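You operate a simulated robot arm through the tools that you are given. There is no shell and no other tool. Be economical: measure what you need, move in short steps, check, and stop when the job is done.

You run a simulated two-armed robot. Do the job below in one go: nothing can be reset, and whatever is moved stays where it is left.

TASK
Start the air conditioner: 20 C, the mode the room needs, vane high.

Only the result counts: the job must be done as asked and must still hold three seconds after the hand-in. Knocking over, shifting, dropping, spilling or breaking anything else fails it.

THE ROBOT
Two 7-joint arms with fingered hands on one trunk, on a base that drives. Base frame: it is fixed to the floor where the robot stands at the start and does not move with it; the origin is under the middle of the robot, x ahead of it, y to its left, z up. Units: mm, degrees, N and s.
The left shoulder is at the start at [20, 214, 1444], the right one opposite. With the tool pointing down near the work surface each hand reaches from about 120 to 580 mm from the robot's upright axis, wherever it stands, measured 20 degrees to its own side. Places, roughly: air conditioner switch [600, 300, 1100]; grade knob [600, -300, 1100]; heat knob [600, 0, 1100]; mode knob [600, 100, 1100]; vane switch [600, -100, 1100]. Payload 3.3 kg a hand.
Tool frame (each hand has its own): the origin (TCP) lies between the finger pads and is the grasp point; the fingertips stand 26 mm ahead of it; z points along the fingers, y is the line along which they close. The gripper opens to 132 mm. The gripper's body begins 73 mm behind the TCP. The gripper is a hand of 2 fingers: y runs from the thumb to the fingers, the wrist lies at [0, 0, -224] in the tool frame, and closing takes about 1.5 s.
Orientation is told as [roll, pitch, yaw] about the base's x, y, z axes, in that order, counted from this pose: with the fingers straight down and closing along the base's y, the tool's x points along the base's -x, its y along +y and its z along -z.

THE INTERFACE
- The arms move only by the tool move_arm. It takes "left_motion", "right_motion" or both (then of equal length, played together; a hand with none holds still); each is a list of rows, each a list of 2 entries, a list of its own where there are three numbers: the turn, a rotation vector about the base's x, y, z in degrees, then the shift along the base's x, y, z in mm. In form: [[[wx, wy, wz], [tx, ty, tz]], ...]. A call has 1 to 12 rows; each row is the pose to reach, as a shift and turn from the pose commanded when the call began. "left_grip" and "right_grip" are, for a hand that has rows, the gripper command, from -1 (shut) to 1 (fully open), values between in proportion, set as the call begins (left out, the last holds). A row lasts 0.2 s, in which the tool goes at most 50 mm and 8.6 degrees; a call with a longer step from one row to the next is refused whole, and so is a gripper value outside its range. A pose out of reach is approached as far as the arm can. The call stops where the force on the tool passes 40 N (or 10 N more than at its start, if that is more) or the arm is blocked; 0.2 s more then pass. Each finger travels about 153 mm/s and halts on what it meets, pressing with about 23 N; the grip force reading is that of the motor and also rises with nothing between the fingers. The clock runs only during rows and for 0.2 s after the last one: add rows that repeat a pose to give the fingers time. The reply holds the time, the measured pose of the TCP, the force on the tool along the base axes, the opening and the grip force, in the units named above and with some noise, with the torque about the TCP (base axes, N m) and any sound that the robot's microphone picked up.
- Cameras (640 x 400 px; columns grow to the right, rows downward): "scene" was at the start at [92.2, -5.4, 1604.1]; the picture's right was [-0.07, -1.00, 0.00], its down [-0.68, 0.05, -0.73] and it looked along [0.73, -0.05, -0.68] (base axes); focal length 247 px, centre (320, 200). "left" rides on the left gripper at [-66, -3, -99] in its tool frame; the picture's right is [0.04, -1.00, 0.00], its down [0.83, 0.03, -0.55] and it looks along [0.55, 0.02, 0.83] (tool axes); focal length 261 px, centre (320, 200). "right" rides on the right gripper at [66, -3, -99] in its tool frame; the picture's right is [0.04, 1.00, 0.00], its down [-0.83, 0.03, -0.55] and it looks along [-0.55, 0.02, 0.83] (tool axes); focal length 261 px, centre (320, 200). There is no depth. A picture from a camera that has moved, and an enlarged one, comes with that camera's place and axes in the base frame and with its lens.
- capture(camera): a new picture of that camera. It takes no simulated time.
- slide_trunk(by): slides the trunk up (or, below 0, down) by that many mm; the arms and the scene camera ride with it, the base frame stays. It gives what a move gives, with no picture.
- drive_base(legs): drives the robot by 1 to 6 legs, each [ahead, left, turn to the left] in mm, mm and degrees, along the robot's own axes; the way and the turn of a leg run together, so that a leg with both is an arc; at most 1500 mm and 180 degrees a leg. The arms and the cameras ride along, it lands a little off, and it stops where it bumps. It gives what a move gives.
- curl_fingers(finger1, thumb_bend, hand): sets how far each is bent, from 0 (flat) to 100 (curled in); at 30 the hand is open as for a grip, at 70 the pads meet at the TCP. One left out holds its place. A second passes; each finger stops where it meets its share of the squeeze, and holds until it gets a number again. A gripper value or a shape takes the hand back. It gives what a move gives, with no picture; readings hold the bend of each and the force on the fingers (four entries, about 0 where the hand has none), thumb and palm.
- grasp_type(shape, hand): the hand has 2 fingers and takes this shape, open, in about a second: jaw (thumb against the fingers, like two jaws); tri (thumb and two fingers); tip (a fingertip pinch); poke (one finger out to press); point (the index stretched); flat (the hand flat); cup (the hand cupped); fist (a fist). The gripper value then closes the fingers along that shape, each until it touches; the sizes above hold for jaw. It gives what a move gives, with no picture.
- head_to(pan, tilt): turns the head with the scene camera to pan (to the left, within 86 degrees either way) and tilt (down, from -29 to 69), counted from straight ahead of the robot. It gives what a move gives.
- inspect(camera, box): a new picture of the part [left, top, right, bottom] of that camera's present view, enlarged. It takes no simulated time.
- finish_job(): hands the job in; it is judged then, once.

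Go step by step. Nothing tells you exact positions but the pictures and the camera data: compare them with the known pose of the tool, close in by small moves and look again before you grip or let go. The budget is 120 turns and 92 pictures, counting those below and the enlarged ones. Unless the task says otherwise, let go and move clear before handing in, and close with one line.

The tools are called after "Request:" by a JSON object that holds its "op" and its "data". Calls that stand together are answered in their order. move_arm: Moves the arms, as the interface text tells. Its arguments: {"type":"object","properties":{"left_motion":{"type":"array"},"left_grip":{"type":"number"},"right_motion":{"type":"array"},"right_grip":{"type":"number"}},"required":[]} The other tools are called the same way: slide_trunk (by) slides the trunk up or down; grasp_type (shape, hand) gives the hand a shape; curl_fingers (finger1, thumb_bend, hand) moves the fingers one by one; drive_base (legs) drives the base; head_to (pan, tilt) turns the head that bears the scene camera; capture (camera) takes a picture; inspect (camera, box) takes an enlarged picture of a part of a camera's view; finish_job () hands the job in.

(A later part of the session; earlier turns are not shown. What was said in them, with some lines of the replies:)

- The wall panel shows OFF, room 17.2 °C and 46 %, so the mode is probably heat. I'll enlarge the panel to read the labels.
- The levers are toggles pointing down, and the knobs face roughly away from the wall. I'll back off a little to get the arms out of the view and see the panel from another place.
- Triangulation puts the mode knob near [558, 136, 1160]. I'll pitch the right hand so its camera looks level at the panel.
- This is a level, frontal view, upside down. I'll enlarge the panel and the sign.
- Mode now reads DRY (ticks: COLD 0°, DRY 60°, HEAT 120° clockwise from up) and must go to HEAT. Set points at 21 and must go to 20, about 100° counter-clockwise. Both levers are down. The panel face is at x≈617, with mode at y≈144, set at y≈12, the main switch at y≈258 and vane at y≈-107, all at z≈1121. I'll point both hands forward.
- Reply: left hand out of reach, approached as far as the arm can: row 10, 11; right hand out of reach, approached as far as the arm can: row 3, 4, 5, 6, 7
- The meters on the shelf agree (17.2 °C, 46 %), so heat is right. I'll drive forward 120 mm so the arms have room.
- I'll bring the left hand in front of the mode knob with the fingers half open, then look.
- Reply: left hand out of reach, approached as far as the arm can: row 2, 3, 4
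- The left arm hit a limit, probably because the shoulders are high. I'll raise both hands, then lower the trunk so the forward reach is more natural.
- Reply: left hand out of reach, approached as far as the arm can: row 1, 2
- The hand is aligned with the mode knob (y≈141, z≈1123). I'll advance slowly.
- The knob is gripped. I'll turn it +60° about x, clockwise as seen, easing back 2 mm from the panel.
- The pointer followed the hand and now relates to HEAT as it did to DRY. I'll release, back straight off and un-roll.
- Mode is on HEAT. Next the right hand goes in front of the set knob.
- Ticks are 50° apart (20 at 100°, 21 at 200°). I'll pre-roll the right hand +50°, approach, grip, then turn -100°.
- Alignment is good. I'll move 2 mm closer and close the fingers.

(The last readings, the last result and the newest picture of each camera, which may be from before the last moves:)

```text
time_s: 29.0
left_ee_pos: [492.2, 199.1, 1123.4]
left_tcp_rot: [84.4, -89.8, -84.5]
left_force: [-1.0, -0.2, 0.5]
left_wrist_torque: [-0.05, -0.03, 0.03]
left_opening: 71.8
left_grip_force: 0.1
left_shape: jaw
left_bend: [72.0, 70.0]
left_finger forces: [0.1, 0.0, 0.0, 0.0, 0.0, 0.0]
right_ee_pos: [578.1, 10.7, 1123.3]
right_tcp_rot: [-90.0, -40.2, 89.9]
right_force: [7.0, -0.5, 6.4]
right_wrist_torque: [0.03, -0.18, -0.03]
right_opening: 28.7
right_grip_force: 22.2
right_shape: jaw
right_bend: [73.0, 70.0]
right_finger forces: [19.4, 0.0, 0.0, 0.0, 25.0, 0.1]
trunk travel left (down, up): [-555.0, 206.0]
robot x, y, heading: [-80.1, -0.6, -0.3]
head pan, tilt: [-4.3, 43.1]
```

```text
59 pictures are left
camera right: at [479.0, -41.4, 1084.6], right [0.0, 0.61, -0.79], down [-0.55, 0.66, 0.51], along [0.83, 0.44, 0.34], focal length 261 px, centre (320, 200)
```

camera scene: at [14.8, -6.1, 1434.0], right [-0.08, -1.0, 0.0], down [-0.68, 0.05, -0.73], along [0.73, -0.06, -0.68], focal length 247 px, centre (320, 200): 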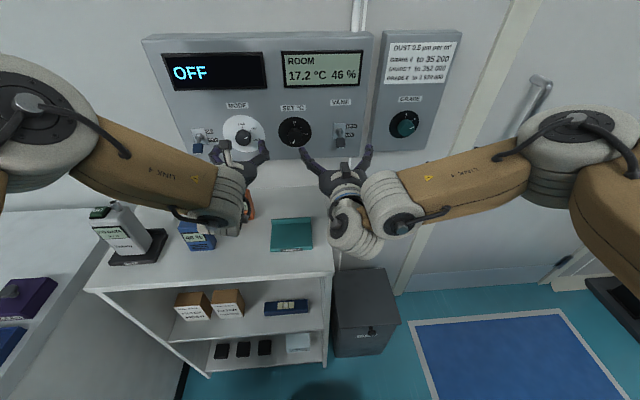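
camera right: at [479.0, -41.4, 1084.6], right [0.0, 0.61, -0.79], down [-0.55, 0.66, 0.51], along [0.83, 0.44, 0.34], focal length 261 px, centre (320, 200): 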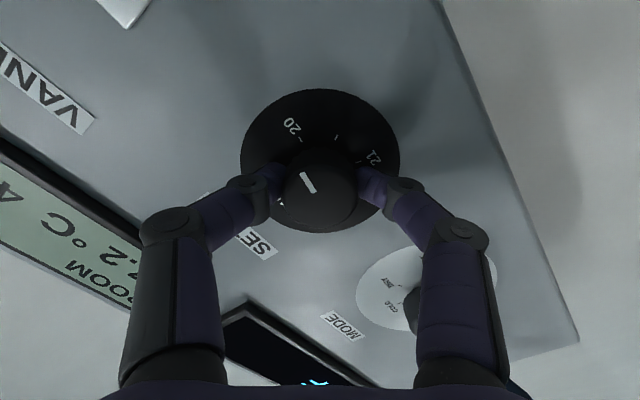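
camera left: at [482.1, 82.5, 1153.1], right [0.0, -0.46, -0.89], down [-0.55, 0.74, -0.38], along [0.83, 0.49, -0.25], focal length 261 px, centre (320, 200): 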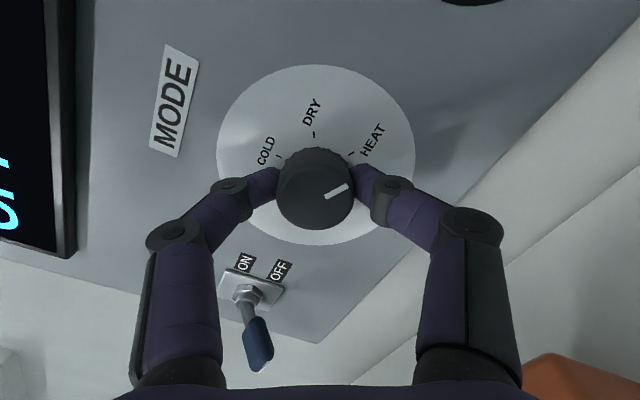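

The pointer has the same relation to 20 as it had to 21. I'll release and back off.

Request:
{"op": "move_arm", "data": {"right_motion": [[[0, 0, 0], [0, 0, 0]], [[0, 0, 0], [0, 0, 0]], [[0, 0, 0], [0, 0, 0]], [[0, 0, 0], [-15, 0, 0]], [[0, 0, 0], [-40, 0, 0]], [[0, 0, 0], [-70, 0, 0]], [[8, 0, 0], [-80, 0, 0]], [[16, 0, 0], [-80, -20, 0]], [[24, 0, 0], [-80, -40, 0]], [[32, 0, 0], [-80, -60, 0]], [[40, 0, 0], [-80, -80, 0]], [[48, 0, 0], [-80, -90, 0]]], "right_grip": 0.1}}

Request:
{"op": "capture", "data": {"camera": "left"}}

Request:
{"op": "inspect", "data": {"camera": "left", "box": [320, 0, 640, 200]}}

Request:
{"op": "capture", "data": {"camera": "right"}}

```text
time_s: 31.6
left_ee_pos: [490.8, 200.2, 1122.7]
left_tcp_rot: [88.4, -89.8, -88.4]
left_force: [-0.4, -0.3, 0.1]
left_wrist_torque: [0.05, 0.01, -0.01]
left_opening: 72.1
left_grip_force: 0.1
left_shape: jaw
left_bend: [72.0, 70.0]
left_finger forces: [0.0, 0.1, 0.0, 0.1, 0.0, 0.0]
right_ee_pos: [498.3, -78.8, 1124.2]
right_tcp_rot: [-88.3, -88.3, 88.3]
right_force: [0.5, 0.6, -0.7]
right_wrist_torque: [-0.01, 0.01, -0.04]
right_opening: 72.4
right_grip_force: 0.1
right_shape: jaw
right_bend: [72.0, 70.0]
right_finger forces: [0.1, 0.0, 0.0, 0.1, 0.1, 0.1]
trunk travel left (down, up): [-555.0, 206.0]
robot x, y, heading: [-80.3, -0.2, -0.4]
head pan, tilt: [-4.3, 43.1]
```

```text
58 pictures are left
camera left: at [392.8, 197.4, 1189.0], right [0.0, -1.0, -0.04], down [-0.55, 0.04, -0.83], along [0.83, 0.02, -0.55], focal length 261 px, centre (320, 200)
```

left: 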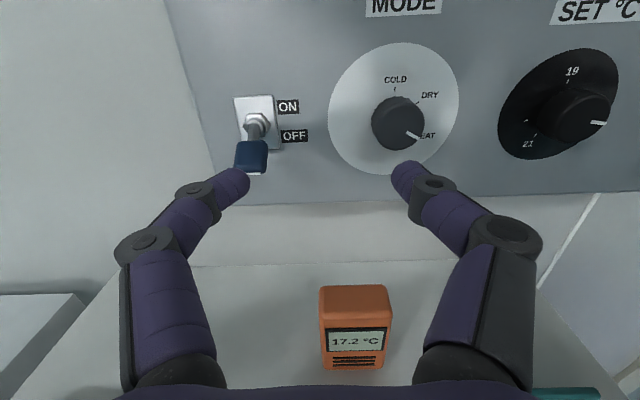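

```text
2.00 times, centred on (480, 100) of left
camera zoom: at [392.8, 197.4, 1189.0], right [0.0, -1.0, -0.04], down [-0.55, 0.04, -0.83], along [0.83, 0.02, -0.55], focal length 521 px, centre (0, 400)
```

zoom: 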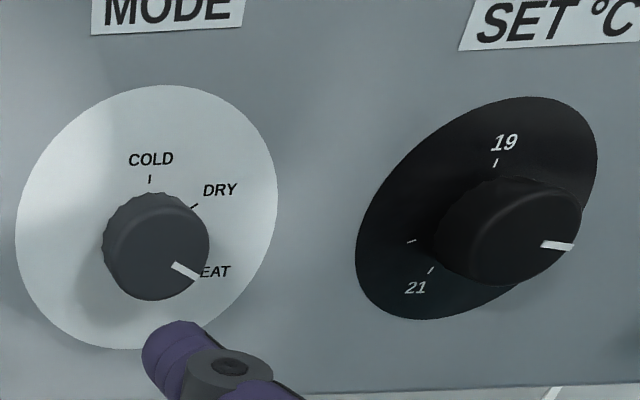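

```text
56 pictures are left
camera right: at [399.1, -84.7, 1059.3], right [0.0, 1.0, -0.07], down [-0.55, 0.06, 0.83], along [0.83, 0.04, 0.55], focal length 261 px, centre (320, 200)
```

right: 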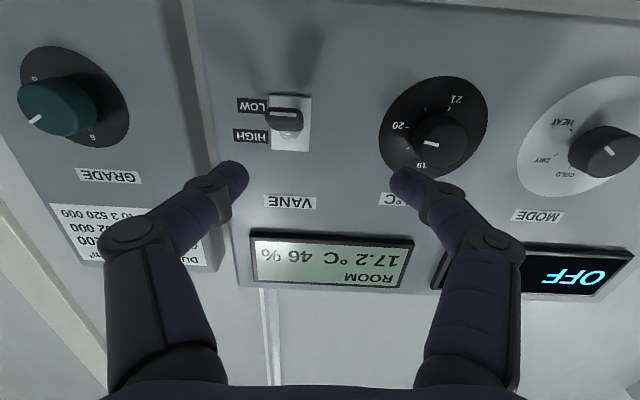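

Set is at 20. For the vane lever I'll close the right fingers and position them below the lever to push it up.

Request:
{"op": "move_arm", "data": {"right_motion": [[[0, 0, 0], [0, -15, -15]], [[0, 0, 0], [0, -26, -30]], [[0, 0, 0], [0, -26, -46]], [[0, 0, 0], [10, -26, -46]], [[0, 0, 0], [20, -26, -46]], [[0, 0, 0], [20, -26, -46]]], "right_grip": -1}}

Request:
{"op": "capture", "data": {"camera": "right"}}

Request:
{"op": "capture", "data": {"camera": "scene"}}

```text
time_s: 33.0
left_ee_pos: [492.1, 200.5, 1123.3]
left_tcp_rot: [89.4, -89.8, -89.2]
left_force: [-0.6, 0.2, 1.1]
left_wrist_torque: [-0.02, 0.02, 0.0]
left_opening: 72.2
left_grip_force: 0.0
left_shape: jaw
left_bend: [72.0, 70.0]
left_finger forces: [0.0, 0.1, 0.0, 0.1, 0.0, 0.0]
right_ee_pos: [518.0, -105.3, 1077.9]
right_tcp_rot: [-88.0, -88.2, 87.9]
right_force: [-0.1, -0.1, 0.8]
right_wrist_torque: [0.02, 0.0, -0.02]
right_opening: 0.0
right_grip_force: 22.7
right_shape: jaw
right_bend: [63.0, 70.0]
right_finger forces: [0.0, 0.0, 0.0, 0.0, 0.0, 0.0]
trunk travel left (down, up): [-555.0, 206.0]
robot x, y, heading: [-81.8, -1.6, -0.4]
head pan, tilt: [-4.3, 43.1]
```

```text
55 pictures are left
camera right: at [418.5, -110.7, 1012.5], right [0.0, 1.0, -0.07], down [-0.55, 0.06, 0.83], along [0.83, 0.04, 0.55], focal length 261 px, centre (320, 200)
```

right: 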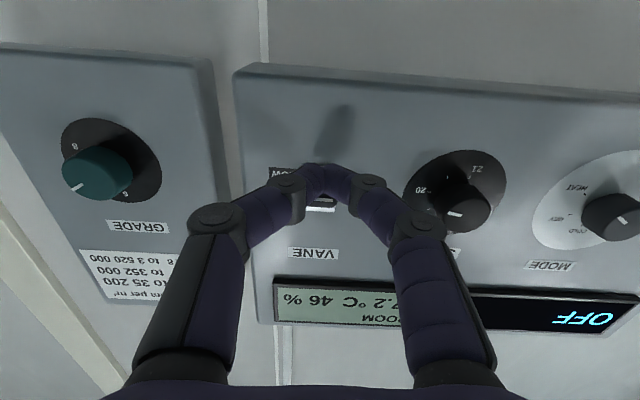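

```text
54 pictures are left
camera scene: at [15.0, -5.9, 1434.0], right [-0.08, -1.0, 0.0], down [-0.68, 0.05, -0.73], along [0.73, -0.06, -0.68], focal length 247 px, centre (320, 200)
```

scene: 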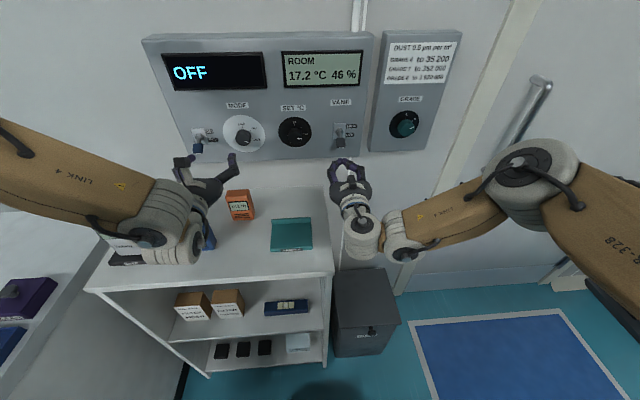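

Request:
{"op": "move_arm", "data": {"right_motion": [[[0, 0, 0], [10, 0, -6]], [[0, 0, 0], [20, 0, -6]], [[0, 0, 0], [30, 0, -6]], [[0, 0, 0], [40, 0, -6]], [[0, 0, 0], [44, 0, -6]]]}}

Request:
{"op": "inspect", "data": {"camera": "scene", "box": [280, 60, 440, 200]}}

Request:
{"op": "capture", "data": {"camera": "right"}}

```text
time_s: 34.2
left_ee_pos: [490.6, 200.4, 1123.0]
left_tcp_rot: [88.0, -89.9, -88.0]
left_force: [0.1, -0.5, 0.8]
left_wrist_torque: [0.0, -0.04, -0.01]
left_opening: 72.1
left_grip_force: 0.0
left_shape: jaw
left_bend: [72.0, 70.0]
left_finger forces: [0.1, 0.0, 0.0, 0.0, 0.0, 0.0]
right_ee_pos: [563.6, -104.8, 1072.0]
right_tcp_rot: [-88.1, -88.2, 88.0]
right_force: [-0.1, 0.2, 0.9]
right_wrist_torque: [0.02, 0.03, 0.02]
right_opening: 0.0
right_grip_force: 22.8
right_shape: jaw
right_bend: [63.0, 70.0]
right_finger forces: [0.0, 0.0, 0.0, 0.0, 0.1, 0.1]
trunk travel left (down, up): [-555.0, 206.0]
robot x, y, heading: [-79.3, 0.5, -0.4]
head pan, tilt: [-4.3, 43.1]
```

```text
2.86 times, centred on (360, 130) of scene
camera zoom: at [15.1, -6.0, 1434.0], right [-0.08, -1.0, 0.0], down [-0.68, 0.05, -0.73], along [0.73, -0.06, -0.68], focal length 707 px, centre (206, 400)
```

zoom: 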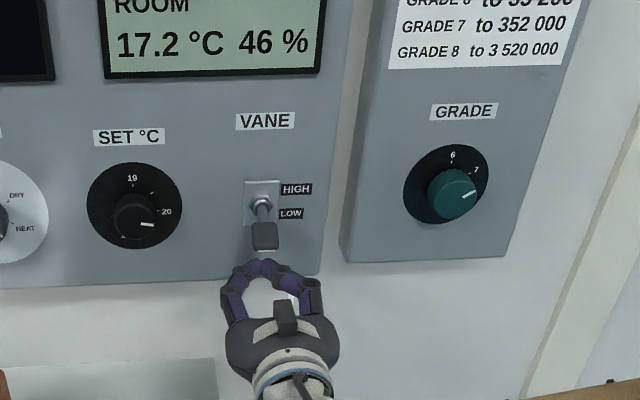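

```text
52 pictures are left
camera right: at [463.7, -109.8, 1006.8], right [0.0, 1.0, -0.07], down [-0.55, 0.06, 0.83], along [0.83, 0.04, 0.55], focal length 261 px, centre (320, 200)
```

right: 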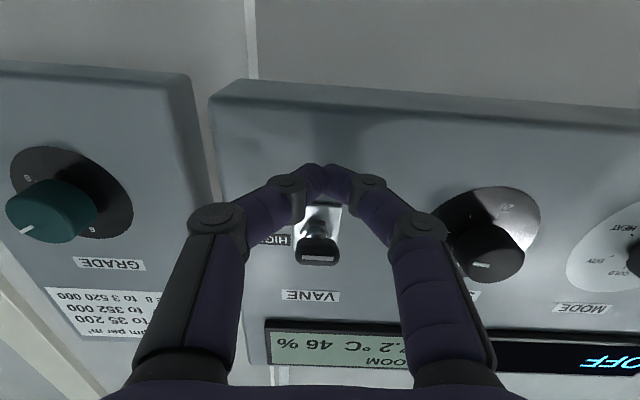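

The fingertips are just below the lever handle, so I'll push up gradually.

Request:
{"op": "move_arm", "data": {"right_motion": [[[0, 0, 0], [0, 0, 8]], [[0, 0, 0], [0, 0, 16]], [[0, 0, 0], [0, 0, 24]], [[0, 0, 0], [0, 0, 32]], [[0, 0, 0], [0, 0, 40]], [[0, 0, 0], [0, 0, 48]], [[0, 0, 0], [0, 0, 54]], [[0, 0, 0], [0, 0, 60]]]}}

Request:
{"op": "inspect", "data": {"camera": "scene", "box": [280, 60, 440, 200]}}

```text
time_s: 36.1
left_ee_pos: [491.8, 201.3, 1123.6]
left_tcp_rot: [71.0, -89.8, -70.7]
left_force: [-0.1, -0.6, -0.6]
left_wrist_torque: [-0.02, 0.01, 0.04]
left_opening: 72.3
left_grip_force: 0.1
left_shape: jaw
left_bend: [72.0, 70.0]
left_finger forces: [0.0, 0.0, 0.1, 0.0, 0.0, 0.0]
right_ee_pos: [560.8, -104.1, 1121.5]
right_tcp_rot: [-68.4, -87.2, 68.3]
right_force: [5.1, -0.5, -14.0]
right_wrist_torque: [0.0, 0.29, -0.01]
right_opening: 0.0
right_grip_force: 23.1
right_shape: jaw
right_bend: [63.0, 70.0]
right_finger forces: [0.0, 0.1, 0.0, 0.0, 0.1, 0.0]
trunk travel left (down, up): [-555.0, 206.0]
robot x, y, heading: [-79.7, 1.5, -0.2]
head pan, tilt: [-4.3, 43.1]
heard: click
stopped in row 8 (right hand): the force on the tool passed its limit (the readings are from after the stop); the commanded pose is now the measured one
```

```text
2.86 times, centred on (360, 130) of scene
camera zoom: at [16.8, -5.8, 1434.0], right [-0.08, -1.0, 0.0], down [-0.68, 0.05, -0.73], along [0.73, -0.06, -0.68], focal length 707 px, centre (206, 400)
```

zoom: 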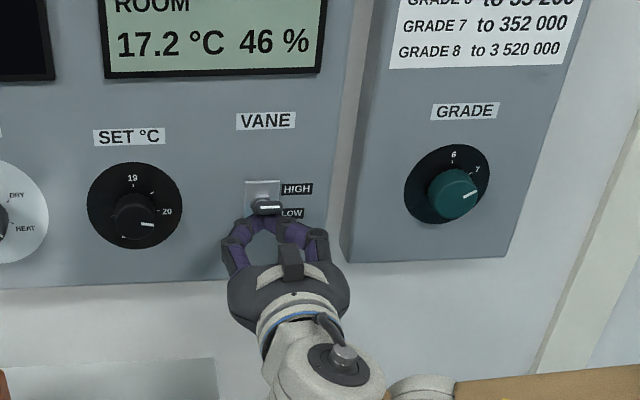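

A click was heard. I'll back down and away, then check.

Request:
{"op": "move_arm", "data": {"right_motion": [[[0, 0, 0], [0, 0, -10]], [[0, 0, 0], [-5, 0, -20]], [[0, 0, 0], [-30, 0, -20]], [[0, 0, 0], [-60, 0, -20]], [[0, 0, 0], [-80, 0, -10]], [[0, 0, 0], [-80, 0, 0]]]}}

Request:
{"op": "capture", "data": {"camera": "right"}}

Request:
{"op": "inspect", "data": {"camera": "scene", "box": [280, 60, 440, 200]}}

Request:
{"op": "capture", "data": {"camera": "left"}}

```text
time_s: 37.5
left_ee_pos: [491.6, 200.3, 1124.1]
left_tcp_rot: [86.4, -89.7, -86.4]
left_force: [-0.9, -0.5, -0.4]
left_wrist_torque: [-0.02, 0.05, -0.01]
left_opening: 72.1
left_grip_force: 0.0
left_shape: jaw
left_bend: [72.0, 70.0]
left_finger forces: [0.0, 0.0, 0.0, 0.0, 0.0, 0.1]
right_ee_pos: [483.8, -103.5, 1125.0]
right_tcp_rot: [-69.4, -87.5, 69.5]
right_force: [-0.8, -0.8, -0.5]
right_wrist_torque: [-0.02, 0.0, -0.01]
right_opening: 0.2
right_grip_force: 22.3
right_shape: jaw
right_bend: [63.0, 70.0]
right_finger forces: [0.1, 0.0, 0.0, 0.1, 0.0, 0.0]
right hand out of reach, approached as far as the arm can: row 5, 6
trunk travel left (down, up): [-555.0, 206.0]
robot x, y, heading: [-81.1, 0.5, -0.2]
head pan, tilt: [-4.3, 43.1]
```

```text
50 pictures are left
camera right: at [383.5, -109.5, 1060.4], right [0.0, 1.0, -0.08], down [-0.54, 0.07, 0.84], along [0.84, 0.04, 0.54], focal length 261 px, centre (320, 200)
```

right: 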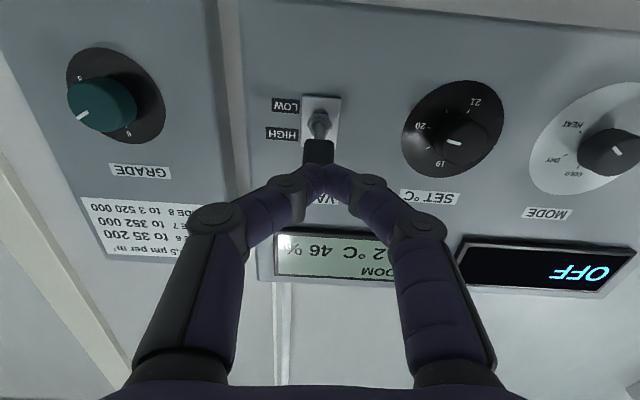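

```text
2.86 times, centred on (360, 130) of scene
camera zoom: at [15.2, -6.4, 1434.0], right [-0.08, -1.0, 0.0], down [-0.68, 0.05, -0.73], along [0.73, -0.06, -0.68], focal length 707 px, centre (206, 400)
```

zoom: 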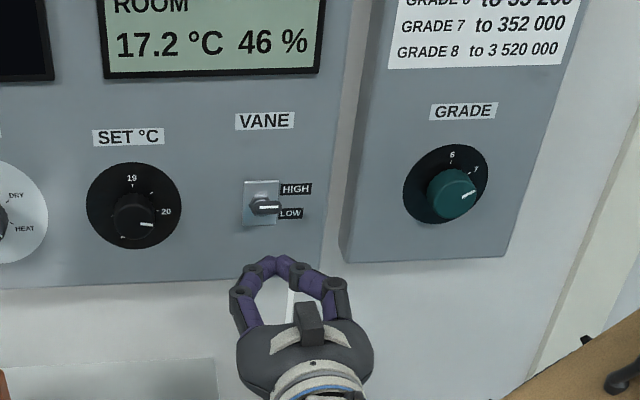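

```text
48 pictures are left
camera left: at [392.9, 196.9, 1189.0], right [0.0, -1.0, -0.04], down [-0.55, 0.04, -0.83], along [0.83, 0.02, -0.55], focal length 261 px, centre (320, 200)
```

left: 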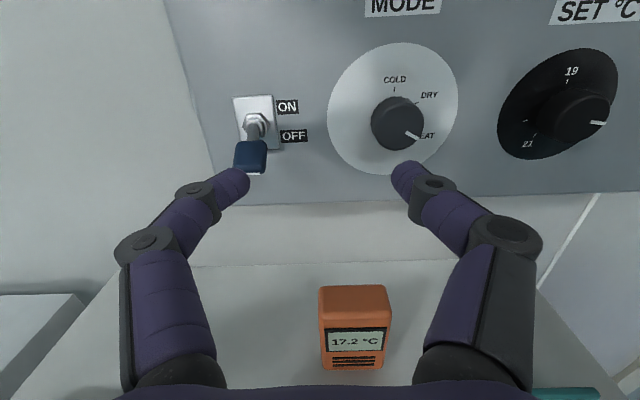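

Vane is HIGH. For the main switch (y≈257), a small meter stands just outboard on the shelf, so I'll yaw the left hand 25° outward to keep its body inboard of it, and close the fingers.

Request:
{"op": "move_arm", "data": {"left_motion": [[[0, 0, 8.3], [-5, 5, 0]], [[0, 0, 16.6], [-5, 15, 0]], [[0, 0, 25], [-5, 25, -5]], [[0, 0, 25], [-5, 35, -20]], [[0, 0, 25], [-5, 45, -35]], [[0, 0, 25], [0, 52, -50]], [[0, 0, 25], [0, 52, -52]]], "left_grip": -1}}

Request:
{"op": "capture", "data": {"camera": "left"}}

Request:
{"op": "capture", "data": {"camera": "scene"}}

```text
time_s: 39.1
left_ee_pos: [491.3, 251.6, 1070.6]
left_tcp_rot: [89.0, -89.7, -64.0]
left_force: [-0.7, 0.1, 0.6]
left_wrist_torque: [-0.01, 0.02, -0.01]
left_opening: 0.0
left_grip_force: 23.2
left_shape: jaw
left_bend: [63.0, 70.0]
left_finger forces: [0.0, 0.0, 0.0, 0.1, 0.1, 0.0]
right_ee_pos: [483.4, -102.2, 1125.3]
right_tcp_rot: [-70.7, -87.5, 70.7]
right_force: [-0.6, -0.9, 0.4]
right_wrist_torque: [-0.02, 0.01, 0.0]
right_opening: 0.0
right_grip_force: 23.0
right_shape: jaw
right_bend: [63.0, 70.0]
right_finger forces: [0.0, 0.0, 0.0, 0.1, 0.1, 0.1]
trunk travel left (down, up): [-555.0, 206.0]
robot x, y, heading: [-81.1, 2.1, -0.2]
head pan, tilt: [-4.3, 43.1]
```

```text
47 pictures are left
camera left: at [403.9, 207.4, 1136.5], right [0.42, -0.91, -0.04], down [-0.52, -0.2, -0.83], along [0.74, 0.37, -0.55], focal length 261 px, centre (320, 200)
```

left: 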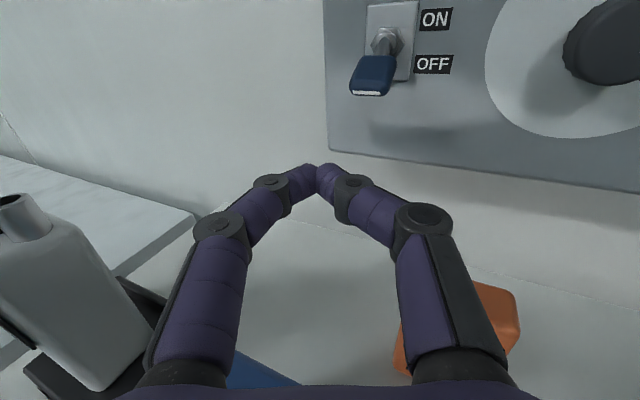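

```text
46 pictures are left
camera scene: at [14.9, -5.8, 1434.0], right [-0.08, -1.0, 0.0], down [-0.68, 0.05, -0.73], along [0.73, -0.06, -0.68], focal length 247 px, centre (320, 200)
```

scene: 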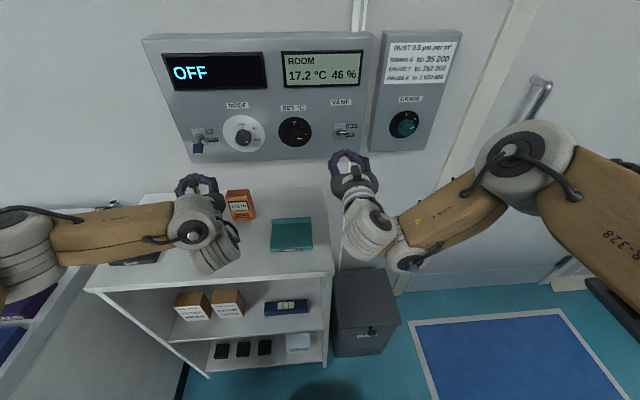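

The yawed forearm comes near the meter, so yaw 0 is better, with the hand a little inboard at y≈244. I'll undo the yaw raised, then settle below the lever's height.

Request:
{"op": "move_arm", "data": {"left_motion": [[[0, 0, 0], [-5, 0, 25]], [[0, 0, -8.3], [-5, -5, 45]], [[0, 0, -16.6], [-5, -8, 45]], [[0, 0, -25], [0, -8, 45]], [[0, 0, -25], [10, -8, 45]], [[0, 0, -25], [20, -8, 25]], [[0, 0, -25], [25, -8, 5]], [[0, 0, -25], [25, -8, 5]]]}}

Request:
{"op": "capture", "data": {"camera": "left"}}

Request:
{"op": "capture", "data": {"camera": "scene"}}

```text
time_s: 40.9
left_ee_pos: [487.2, 233.6, 1078.7]
left_tcp_rot: [109.2, -89.8, -109.1]
left_force: [0.4, -0.7, 0.1]
left_wrist_torque: [0.0, 0.0, 0.01]
left_opening: 0.0
left_grip_force: 23.0
left_shape: jaw
left_bend: [63.0, 70.0]
left_finger forces: [0.0, 0.0, 0.1, 0.0, 0.0, 0.0]
left hand out of reach, approached as far as the arm can: row 4, 5, 6, 7, 8
right_ee_pos: [482.9, -103.3, 1123.4]
right_tcp_rot: [-70.6, -87.5, 70.7]
right_force: [-0.7, -0.5, -0.2]
right_wrist_torque: [0.04, 0.01, -0.02]
right_opening: 0.1
right_grip_force: 23.0
right_shape: jaw
right_bend: [63.0, 70.0]
right_finger forces: [0.1, 0.0, 0.0, 0.0, 0.0, 0.1]
trunk travel left (down, up): [-555.0, 206.0]
robot x, y, heading: [-77.7, 0.3, -0.3]
head pan, tilt: [-4.3, 43.1]
```

```text
45 pictures are left
camera left: at [389.2, 231.7, 1144.8], right [0.0, -1.0, -0.04], down [-0.55, 0.04, -0.83], along [0.83, 0.03, -0.55], focal length 261 px, centre (320, 200)
```

left: 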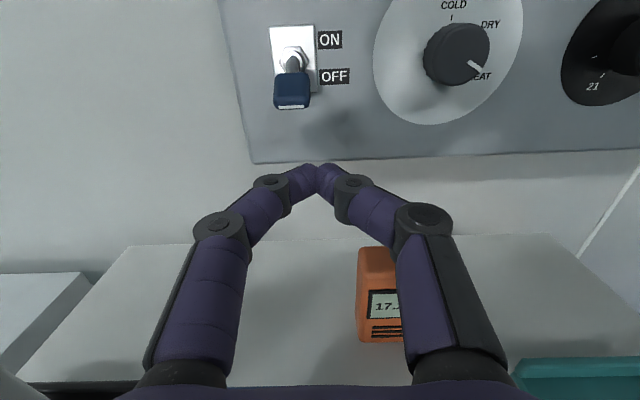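

```text
44 pictures are left
camera scene: at [14.8, -6.3, 1434.0], right [-0.08, -1.0, 0.0], down [-0.68, 0.05, -0.73], along [0.73, -0.06, -0.68], focal length 247 px, centre (320, 200)
```

scene: 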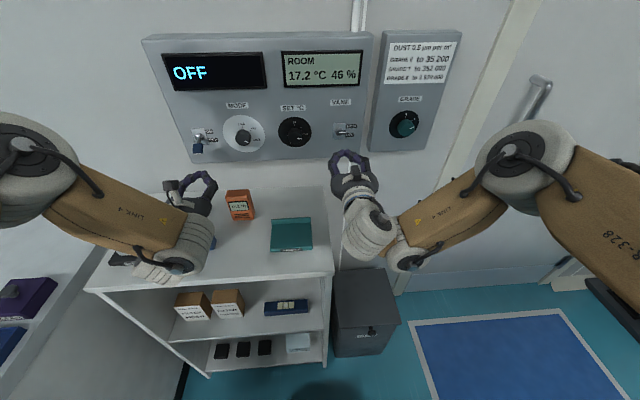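

The arm is too folded here, so I'll back the base 100 mm and reach out from there.

Request:
{"op": "drive_base", "data": {"legs": [[-100, 0, 0]]}}

Request:
{"op": "move_arm", "data": {"left_motion": [[[0, 0, 0], [0, 0, 0]], [[0, 0, 0], [15, 0, 0]], [[0, 0, 0], [30, 0, 0]], [[0, 0, 0], [45, 0, 0]], [[0, 0, 0], [60, 0, 0]], [[0, 0, 0], [75, 0, 0]]]}}

Request:
{"op": "capture", "data": {"camera": "scene"}}

Request:
{"op": "capture", "data": {"camera": "left"}}

```text
time_s: 42.0
left_ee_pos: [384.3, 236.2, 1081.0]
left_tcp_rot: [125.3, -89.8, -125.0]
left_force: [0.0, 0.4, 0.6]
left_wrist_torque: [-0.01, 0.02, -0.01]
left_opening: 0.0
left_grip_force: 22.9
left_shape: jaw
left_bend: [63.0, 70.0]
left_finger forces: [0.0, 0.0, 0.0, 0.0, 0.0, 0.1]
right_ee_pos: [380.5, -101.1, 1125.5]
right_tcp_rot: [-72.3, -87.6, 72.6]
right_force: [-1.2, 0.7, -0.4]
right_wrist_torque: [0.03, 0.05, 0.0]
right_opening: 0.1
right_grip_force: 22.7
right_shape: jaw
right_bend: [63.0, 70.0]
right_finger forces: [0.0, 0.0, 0.0, 0.0, 0.0, 0.0]
trunk travel left (down, up): [-555.0, 206.0]
robot x, y, heading: [-178.1, 2.6, -0.4]
head pan, tilt: [-4.3, 43.1]
```

```text
time_s: 43.5
left_ee_pos: [389.1, 230.2, 1082.4]
left_tcp_rot: [133.1, -89.8, -132.9]
left_force: [-0.8, 0.0, -0.1]
left_wrist_torque: [0.02, -0.02, 0.04]
left_opening: 0.0
left_grip_force: 22.1
left_shape: jaw
left_bend: [63.0, 70.0]
left_finger forces: [0.1, 0.1, 0.0, 0.0, 0.0, 0.0]
left hand out of reach, approached as far as the arm can: row 2, 3, 4, 5, 6
right_ee_pos: [381.9, -102.2, 1124.5]
right_tcp_rot: [-70.7, -87.5, 70.8]
right_force: [-0.4, 0.5, -0.3]
right_wrist_torque: [0.03, 0.02, 0.01]
right_opening: 0.0
right_grip_force: 23.3
right_shape: jaw
right_bend: [63.0, 70.0]
right_finger forces: [0.0, 0.0, 0.1, 0.0, 0.0, 0.1]
trunk travel left (down, up): [-555.0, 206.0]
robot x, y, heading: [-183.0, -3.8, 0.1]
head pan, tilt: [-4.3, 43.1]
```

```text
43 pictures are left
camera scene: at [-86.3, -5.1, 1434.0], right [-0.08, -1.0, 0.0], down [-0.68, 0.05, -0.73], along [0.73, -0.06, -0.68], focal length 247 px, centre (320, 200)
```

scene: 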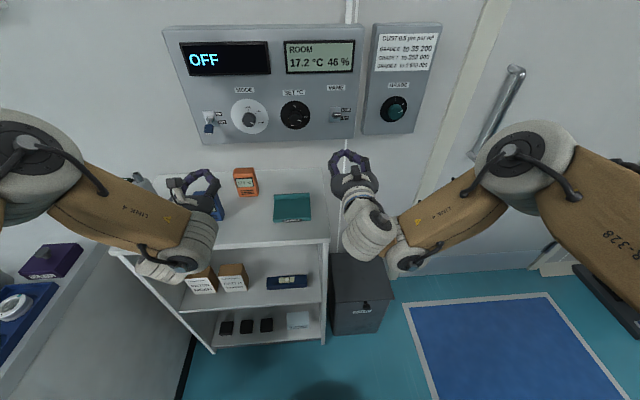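

```text
42 pictures are left
camera left: at [290.5, 227.3, 1147.6], right [0.01, -1.0, -0.04], down [-0.55, 0.03, -0.83], along [0.83, 0.03, -0.55], focal length 261 px, centre (320, 200)
```

left: 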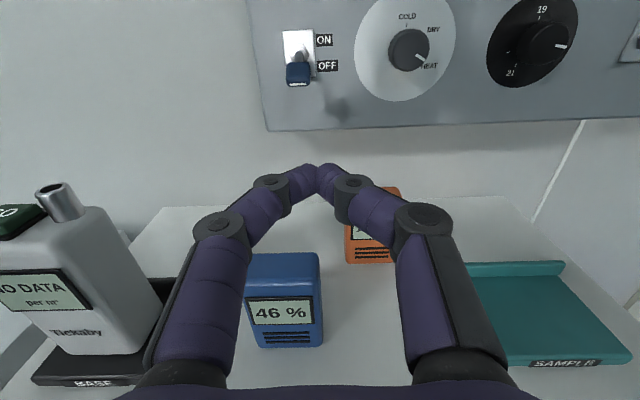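

The meter stands undisturbed, but the arm is pinned at a joint limit. I'll lift the hand to get back to a good configuration.

Request:
{"op": "move_arm", "data": {"left_motion": [[[0, 0, 0], [-30, 0, 30]], [[0, 0, 0], [-40, 0, 60]], [[0, 0, 0], [-40, 0, 90]], [[0, 0, 0], [-40, 0, 120]], [[0, 0, 0], [-30, 0, 140]], [[0, 0, 0], [0, 0, 140]], [[0, 0, 0], [20, 0, 140]]]}}

Request:
{"op": "capture", "data": {"camera": "scene"}}

```text
time_s: 45.0
left_ee_pos: [402.8, 233.2, 1218.2]
left_tcp_rot: [1.3, -89.2, -1.1]
left_force: [0.0, -0.2, -0.3]
left_wrist_torque: [0.01, 0.02, 0.0]
left_opening: 0.0
left_grip_force: 22.8
left_shape: jaw
left_bend: [63.0, 70.0]
left_finger forces: [0.2, 0.1, 0.0, 0.0, 0.0, 0.1]
left hand out of reach, approached as far as the arm can: row 6, 7
right_ee_pos: [382.7, -100.8, 1124.7]
right_tcp_rot: [-70.5, -87.4, 70.6]
right_force: [0.2, 0.0, 0.2]
right_wrist_torque: [0.02, 0.02, -0.01]
right_opening: 0.1
right_grip_force: 22.9
right_shape: jaw
right_bend: [63.0, 70.0]
right_finger forces: [0.1, 0.1, 0.0, 0.0, 0.0, 0.0]
trunk travel left (down, up): [-555.0, 206.0]
robot x, y, heading: [-181.5, 0.3, -0.5]
head pan, tilt: [-4.3, 43.1]
```

```text
41 pictures are left
camera scene: at [-85.4, -3.2, 1433.9], right [-0.08, -1.0, 0.0], down [-0.68, 0.05, -0.73], along [0.73, -0.06, -0.68], focal length 247 px, centre (320, 200)
```

scene: 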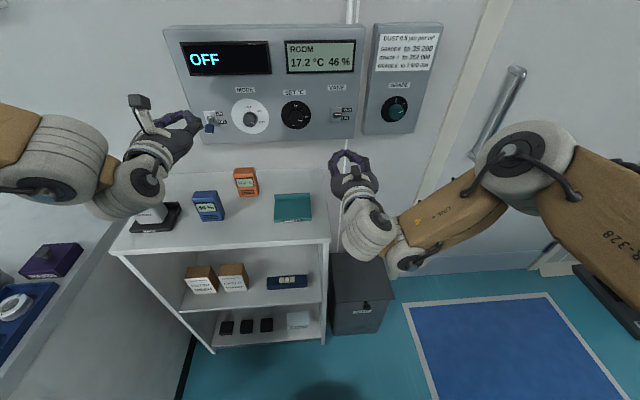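

With the hand straight ahead, the left wrist seems unable to go outboard of its shoulder. I'll bring the hand inward to the pose that worked, then shift the base left.

Request:
{"op": "move_arm", "data": {"left_motion": [[[0, 0, 0], [-40, -20, 0]], [[0, 0, 0], [-80, -40, 0]], [[0, 0, 0], [-115, -60, 0]], [[0, 0, 0], [-115, -80, 0]], [[0, 0, 0], [-115, -104, 0]], [[0, 0, 0], [-115, -104, -30]], [[0, 0, 0], [-115, -104, -60]], [[0, 0, 0], [-115, -104, -80]], [[0, 0, 0], [-115, -104, -80]]]}}

Request:
{"op": "capture", "data": {"camera": "scene"}}

```text
time_s: 47.0
left_ee_pos: [286.6, 124.4, 1138.4]
left_tcp_rot: [105.3, -89.9, -105.1]
left_force: [-0.2, -0.1, -0.8]
left_wrist_torque: [0.0, -0.02, -0.02]
left_opening: 0.0
left_grip_force: 22.9
left_shape: jaw
left_bend: [63.0, 70.0]
left_finger forces: [0.0, 0.0, 0.0, 0.1, 0.1, 0.0]
right_ee_pos: [382.1, -101.4, 1124.8]
right_tcp_rot: [-70.6, -87.5, 70.7]
right_force: [0.8, -0.6, 0.1]
right_wrist_torque: [-0.02, 0.02, -0.01]
right_opening: 0.0
right_grip_force: 23.4
right_shape: jaw
right_bend: [63.0, 70.0]
right_finger forces: [0.1, 0.0, 0.1, 0.0, 0.1, 0.0]
trunk travel left (down, up): [-555.0, 206.0]
robot x, y, heading: [-180.3, 0.4, -0.1]
head pan, tilt: [-4.3, 43.1]
```

```text
40 pictures are left
camera scene: at [-86.3, -5.6, 1434.0], right [-0.08, -1.0, 0.0], down [-0.68, 0.05, -0.73], along [0.73, -0.06, -0.68], focal length 247 px, centre (320, 200)
```

scene: 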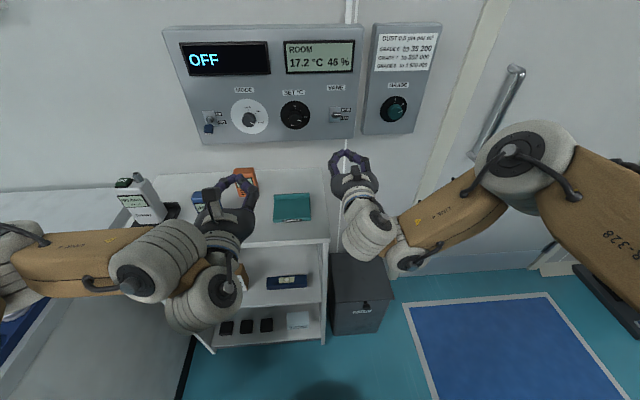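

Request:
{"op": "move_arm", "data": {"left_motion": [[[0, 0, 0], [20, 5, 0]], [[0, 0, 0], [40, 10, 0]], [[0, 0, 0], [60, 16, 0]], [[0, 0, 0], [80, 16, 0]], [[0, 0, 0], [100, 16, 0]], [[0, 0, 0], [100, 16, 0]]]}}

Request:
{"op": "capture", "data": {"camera": "scene"}}

```text
time_s: 48.5
left_ee_pos: [387.8, 141.2, 1139.7]
left_tcp_rot: [107.3, -89.9, -107.2]
left_force: [1.1, 0.6, 0.6]
left_wrist_torque: [-0.01, 0.0, 0.02]
left_opening: 0.0
left_grip_force: 22.8
left_shape: jaw
left_bend: [63.0, 70.0]
left_finger forces: [0.1, 0.0, 0.1, 0.0, 0.0, 0.0]
right_ee_pos: [382.0, -101.9, 1123.5]
right_tcp_rot: [-70.7, -87.6, 70.8]
right_force: [-0.1, 0.3, 0.6]
right_wrist_torque: [0.04, -0.01, -0.02]
right_opening: 0.1
right_grip_force: 23.2
right_shape: jaw
right_bend: [63.0, 70.0]
right_finger forces: [0.1, 0.0, 0.0, 0.0, 0.1, 0.1]
trunk travel left (down, up): [-555.0, 206.0]
robot x, y, heading: [-180.9, 3.2, 0.1]
head pan, tilt: [-4.3, 43.1]
```

```text
39 pictures are left
camera scene: at [-86.3, -4.8, 1434.0], right [-0.08, -1.0, 0.0], down [-0.68, 0.05, -0.73], along [0.73, -0.06, -0.68], focal length 247 px, centre (320, 200)
```

scene: 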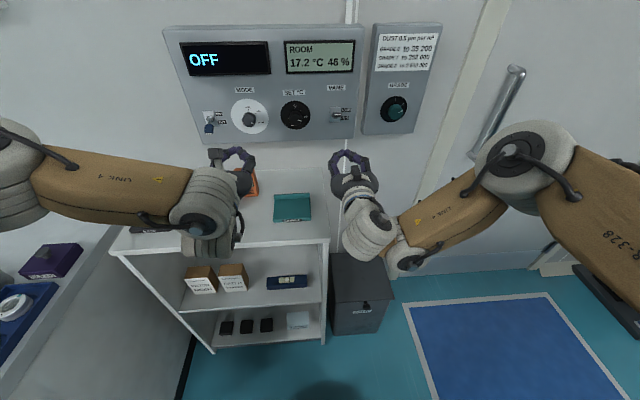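

The arm is back in a good configuration with the elbow high. I'll shift the base left 110 and forward 60.

Request:
{"op": "drive_base", "data": {"legs": [[0, 110, 0], [60, 0, 0]]}}

Request:
{"op": "capture", "data": {"camera": "scene"}}

Request:
{"op": "capture", "data": {"camera": "left"}}

```text
time_s: 50.2
left_ee_pos: [447.4, 251.9, 1138.1]
left_tcp_rot: [70.7, -89.8, -70.4]
left_force: [0.1, 0.9, 0.4]
left_wrist_torque: [0.01, -0.04, -0.01]
left_opening: 0.1
left_grip_force: 23.3
left_shape: jaw
left_bend: [63.0, 70.0]
left_finger forces: [0.0, 0.0, 0.1, 0.0, 0.0, 0.0]
right_ee_pos: [442.4, 9.8, 1122.8]
right_tcp_rot: [-68.3, -87.5, 68.4]
right_force: [0.8, -0.1, -1.0]
right_wrist_torque: [0.01, -0.03, -0.03]
right_opening: 0.0
right_grip_force: 23.2
right_shape: jaw
right_bend: [63.0, 70.0]
right_finger forces: [0.0, 0.0, 0.0, 0.0, 0.1, 0.1]
trunk travel left (down, up): [-555.0, 206.0]
robot x, y, heading: [-123.2, 110.1, -0.1]
head pan, tilt: [-4.3, 43.1]
```

```text
38 pictures are left
camera scene: at [-24.9, 105.8, 1433.8], right [-0.08, -1.0, 0.0], down [-0.68, 0.05, -0.73], along [0.73, -0.06, -0.68], focal length 247 px, centre (320, 200)
```

scene: 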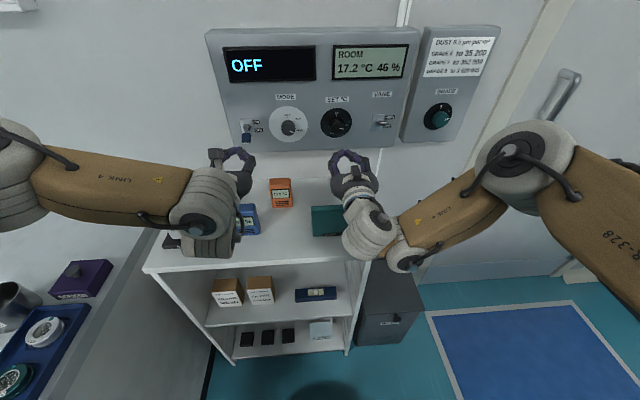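

```text
37 pictures are left
camera left: at [349.1, 248.9, 1204.0], right [0.0, -1.0, -0.04], down [-0.55, 0.04, -0.83], along [0.83, 0.03, -0.55], focal length 261 px, centre (320, 200)
```

left: 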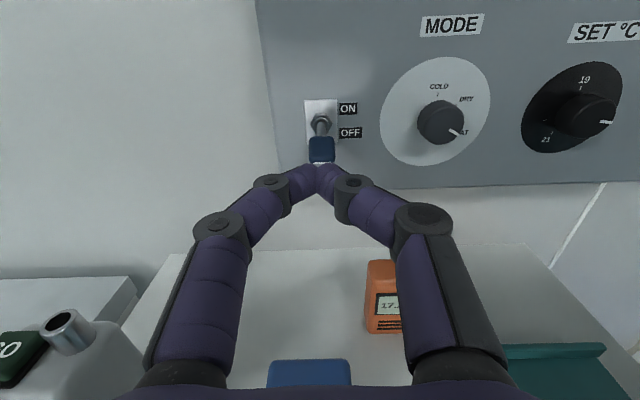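

Small meters stand under where the wrist would go, so I'll pitch the fingers down 20° to keep the wrist high while the fingertips get under the lever.

Request:
{"op": "move_arm", "data": {"left_motion": [[[0, 7, 0], [10, -3, 0]], [[0, 14, 0], [25, -3, 0]], [[0, 20, 0], [40, -3, -10]], [[0, 20, 0], [55, -3, -25]], [[0, 20, 0], [60, -3, -45]], [[0, 20, 0], [60, -3, -58]], [[0, 20, 0], [60, -3, -58]]]}}

Request:
{"op": "capture", "data": {"camera": "scene"}}

Request:
{"op": "capture", "data": {"camera": "left"}}

```text
time_s: 51.8
left_ee_pos: [504.7, 248.9, 1080.1]
left_tcp_rot: [0.7, -70.1, -0.6]
left_force: [0.6, 0.3, -1.0]
left_wrist_torque: [-0.02, -0.01, 0.0]
left_opening: 0.0
left_grip_force: 23.1
left_shape: jaw
left_bend: [63.0, 70.0]
left_finger forces: [0.0, 0.1, 0.0, 0.1, 0.0, 0.0]
right_ee_pos: [441.7, 9.7, 1125.1]
right_tcp_rot: [-70.7, -87.4, 70.8]
right_force: [0.7, 0.0, -0.2]
right_wrist_torque: [0.0, -0.01, 0.01]
right_opening: 0.0
right_grip_force: 23.5
right_shape: jaw
right_bend: [63.0, 70.0]
right_finger forces: [0.1, 0.0, 0.0, 0.0, 0.1, 0.0]
trunk travel left (down, up): [-555.0, 206.0]
robot x, y, heading: [-123.0, 110.3, -0.2]
head pan, tilt: [-4.3, 43.1]
```

```text
36 pictures are left
camera scene: at [-27.5, 105.6, 1434.0], right [-0.08, -1.0, 0.0], down [-0.68, 0.05, -0.73], along [0.73, -0.06, -0.68], focal length 247 px, centre (320, 200)
```

scene: 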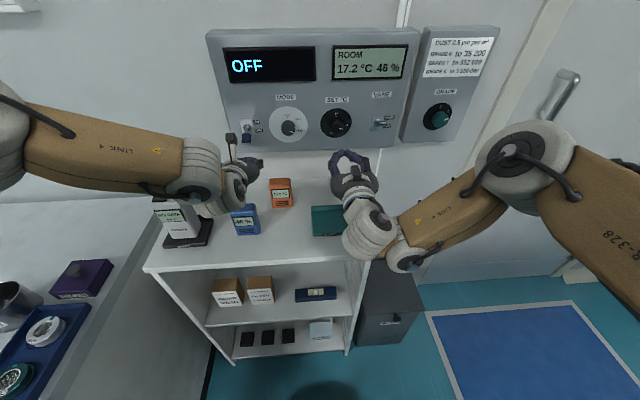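

```text
35 pictures are left
camera left: at [434.6, 245.7, 1176.3], right [-0.01, -1.0, -0.04], down [-0.8, 0.04, -0.59], along [0.59, 0.03, -0.8], focal length 261 px, centre (320, 200)
```

left: 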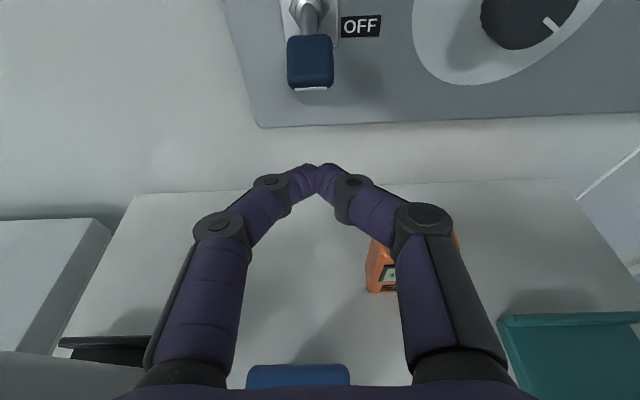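

The lever's lower edge is at z≈1095 and the fingertips at z≈1071. I'll advance under it.

Request:
{"op": "move_arm", "data": {"left_motion": [[[0, 0, 0], [15, 2, -3]], [[0, 0, 0], [30, 2, -3]], [[0, 0, 0], [45, 2, -3]], [[0, 0, 0], [58, 2, -3]], [[0, 0, 0], [58, 2, -3]]]}}

Request:
{"op": "capture", "data": {"camera": "left"}}

Request:
{"op": "capture", "data": {"camera": "scene"}}

```text
time_s: 53.0
left_ee_pos: [563.7, 250.1, 1078.2]
left_tcp_rot: [0.7, -70.0, -0.6]
left_force: [0.3, 0.6, -0.7]
left_wrist_torque: [0.0, 0.0, 0.02]
left_opening: 0.1
left_grip_force: 22.7
left_shape: jaw
left_bend: [63.0, 70.0]
left_finger forces: [0.0, 0.1, 0.0, 0.0, 0.0, 0.0]
right_ee_pos: [440.9, 8.8, 1124.8]
right_tcp_rot: [-70.6, -87.5, 70.7]
right_force: [-0.5, 0.3, -0.1]
right_wrist_torque: [0.0, -0.02, -0.01]
right_opening: 0.1
right_grip_force: 22.8
right_shape: jaw
right_bend: [63.0, 70.0]
right_finger forces: [0.0, 0.0, 0.0, 0.0, 0.0, 0.0]
trunk travel left (down, up): [-555.0, 206.0]
robot x, y, heading: [-128.0, 110.1, -0.2]
head pan, tilt: [-4.3, 43.1]
```

```text
34 pictures are left
camera left: at [493.8, 247.6, 1173.3], right [-0.01, -1.0, -0.04], down [-0.8, 0.04, -0.59], along [0.59, 0.03, -0.8], focal length 261 px, centre (320, 200)
```

left: 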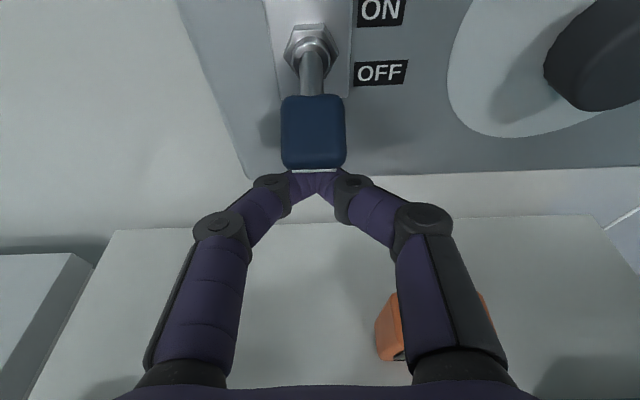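

```text
33 pictures are left
camera scene: at [-27.5, 105.7, 1434.0], right [-0.08, -1.0, 0.0], down [-0.68, 0.05, -0.73], along [0.73, -0.06, -0.68], focal length 247 px, centre (320, 200)
```

scene: 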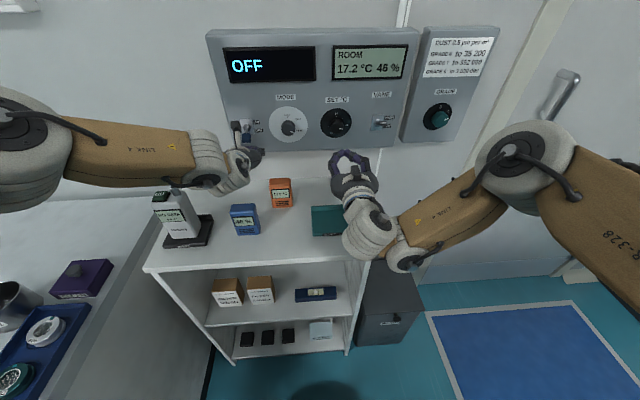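

The fingertips are hidden under the handle. I'll push up.

Request:
{"op": "move_arm", "data": {"left_motion": [[[0, 0, 0], [0, 0, 8]], [[0, 0, 0], [0, 0, 16]], [[0, 0, 0], [0, 0, 24]], [[0, 0, 0], [0, 0, 32]], [[0, 0, 0], [0, 0, 40]], [[0, 0, 0], [0, 0, 48]], [[0, 0, 0], [0, 0, 54]], [[0, 0, 0], [0, 0, 60]]]}}

Request:
{"op": "capture", "data": {"camera": "left"}}

Request:
{"op": "inspect", "data": {"camera": "scene", "box": [200, 20, 420, 160]}}

```text
time_s: 55.0
left_ee_pos: [561.3, 251.3, 1128.1]
left_tcp_rot: [1.8, -68.6, -1.9]
left_force: [2.4, 0.2, -11.0]
left_wrist_torque: [-0.02, 0.23, 0.01]
left_opening: 0.1
left_grip_force: 22.8
left_shape: jaw
left_bend: [63.0, 70.0]
left_finger forces: [0.1, 0.0, 0.0, 0.1, 0.0, 0.0]
right_ee_pos: [440.1, 9.2, 1123.9]
right_tcp_rot: [-69.8, -87.6, 69.9]
right_force: [0.1, -0.3, -0.1]
right_wrist_torque: [-0.03, 0.01, 0.04]
right_opening: 0.0
right_grip_force: 23.2
right_shape: jaw
right_bend: [63.0, 70.0]
right_finger forces: [0.0, 0.0, 0.1, 0.0, 0.0, 0.1]
trunk travel left (down, up): [-555.0, 206.0]
robot x, y, heading: [-122.9, 109.5, -0.0]
head pan, tilt: [-4.3, 43.1]
heard: click
stopped in row 8 (left hand): the force on the tool passed its limit (the readings are from after the stop); the commanded pose is now the measured one
```

```text
32 pictures are left
camera left: at [493.1, 247.6, 1224.9], right [-0.02, -1.0, -0.05], down [-0.82, 0.04, -0.57], along [0.57, 0.03, -0.82], focal length 261 px, centre (320, 200)
```

left: 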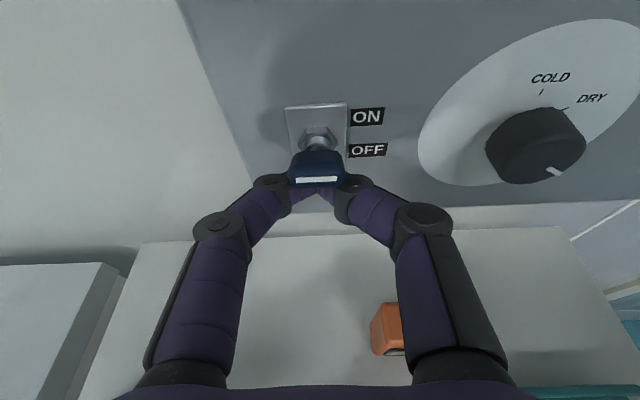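

```text
2.86 times, centred on (310, 90) of scene
camera zoom: at [-26.8, 105.6, 1434.2], right [-0.08, -1.0, 0.0], down [-0.68, 0.05, -0.73], along [0.73, -0.06, -0.68], focal length 707 px, centre (349, 514)
```

zoom: 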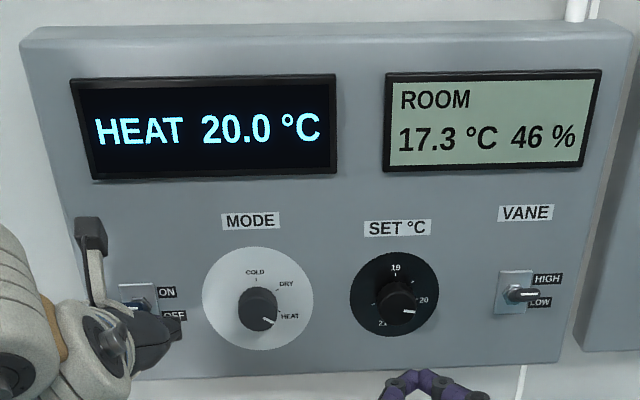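

The display now reads HEAT 20.0 °C. I'll back the left hand out, down then away, staying above the items on the shelf.

Request:
{"op": "move_arm", "data": {"left_motion": [[[0, 0, 0], [0, 0, -10]], [[0, 0, 0], [-8, 0, -20]], [[0, 0, 0], [-30, 0, -20]], [[0, 0, 0], [-60, -5, -10]], [[0, 0, 0], [-80, -10, 10]], [[0, 0, 0], [-100, -15, 30]], [[0, 0, 0], [-110, -20, 40]]]}}

Request:
{"op": "capture", "data": {"camera": "scene"}}

Request:
{"op": "inspect", "data": {"camera": "scene", "box": [200, 20, 420, 160]}}

Request:
{"op": "capture", "data": {"camera": "left"}}

```text
time_s: 56.6
left_ee_pos: [449.6, 231.0, 1170.6]
left_tcp_rot: [1.3, -69.0, -1.4]
left_force: [-0.4, 0.6, -0.4]
left_wrist_torque: [0.03, -0.02, 0.02]
left_opening: 0.1
left_grip_force: 23.1
left_shape: jaw
left_bend: [63.0, 70.0]
left_finger forces: [0.0, 0.0, 0.0, 0.0, 0.0, 0.0]
right_ee_pos: [441.6, 8.3, 1123.7]
right_tcp_rot: [-70.4, -87.6, 70.6]
right_force: [0.3, -1.0, 0.7]
right_wrist_torque: [-0.04, 0.01, -0.03]
right_opening: 0.0
right_grip_force: 22.9
right_shape: jaw
right_bend: [63.0, 70.0]
right_finger forces: [0.1, 0.1, 0.0, 0.0, 0.0, 0.0]
trunk travel left (down, up): [-555.0, 206.0]
robot x, y, heading: [-124.9, 111.9, -0.1]
head pan, tilt: [-4.3, 43.1]
```

```text
30 pictures are left
camera scene: at [-27.5, 105.5, 1434.0], right [-0.08, -1.0, 0.0], down [-0.68, 0.05, -0.73], along [0.73, -0.06, -0.68], focal length 247 px, centre (320, 200)
```

scene: 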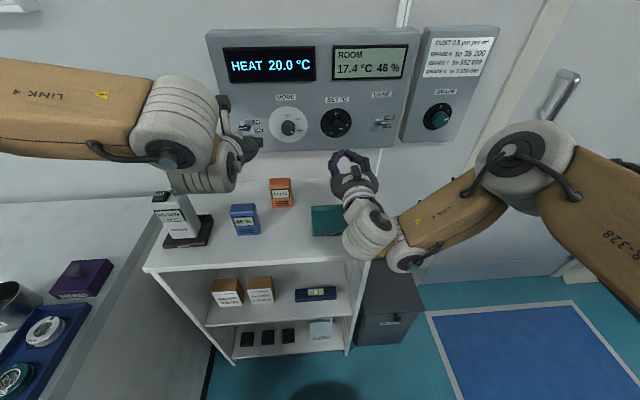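

```text
2.86 times, centred on (310, 90) of scene
camera zoom: at [-27.5, 105.5, 1434.0], right [-0.08, -1.0, 0.0], down [-0.68, 0.05, -0.73], along [0.73, -0.06, -0.68], focal length 707 px, centre (349, 514)
```

zoom: 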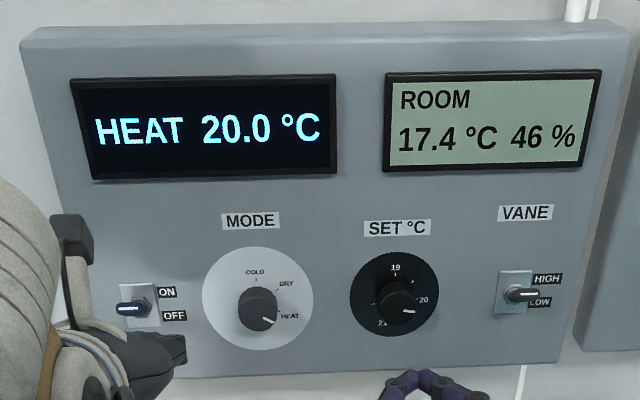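

```text
28 pictures are left
camera left: at [381.2, 227.3, 1266.9], right [-0.02, -1.0, -0.05], down [-0.81, 0.04, -0.58], along [0.58, 0.03, -0.81], focal length 261 px, centre (320, 200)
```

left: 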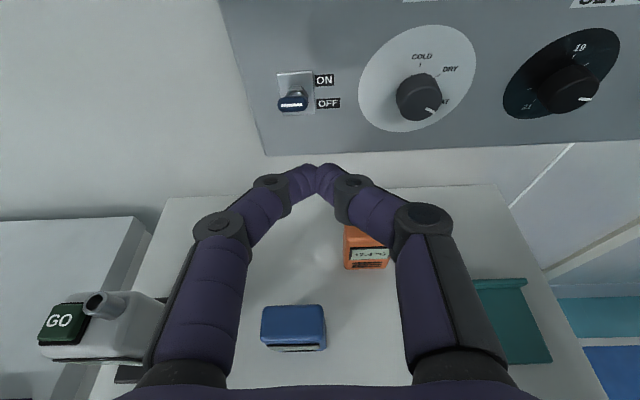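

The unit is on: the display shows HEAT 20.0 °C, the room reading is rising, the vane lever is up at HIGH and both hands are clear. Nothing else has been disturbed, so I'm handing in.

Request:
{"op": "finish_job", "data": {}}

```text
The job is handed in.
```

The air conditioner is running in heat mode at 20 °C with the vane on HIGH; I chose heat because the room read 17.2 °C and 46 % humidity.
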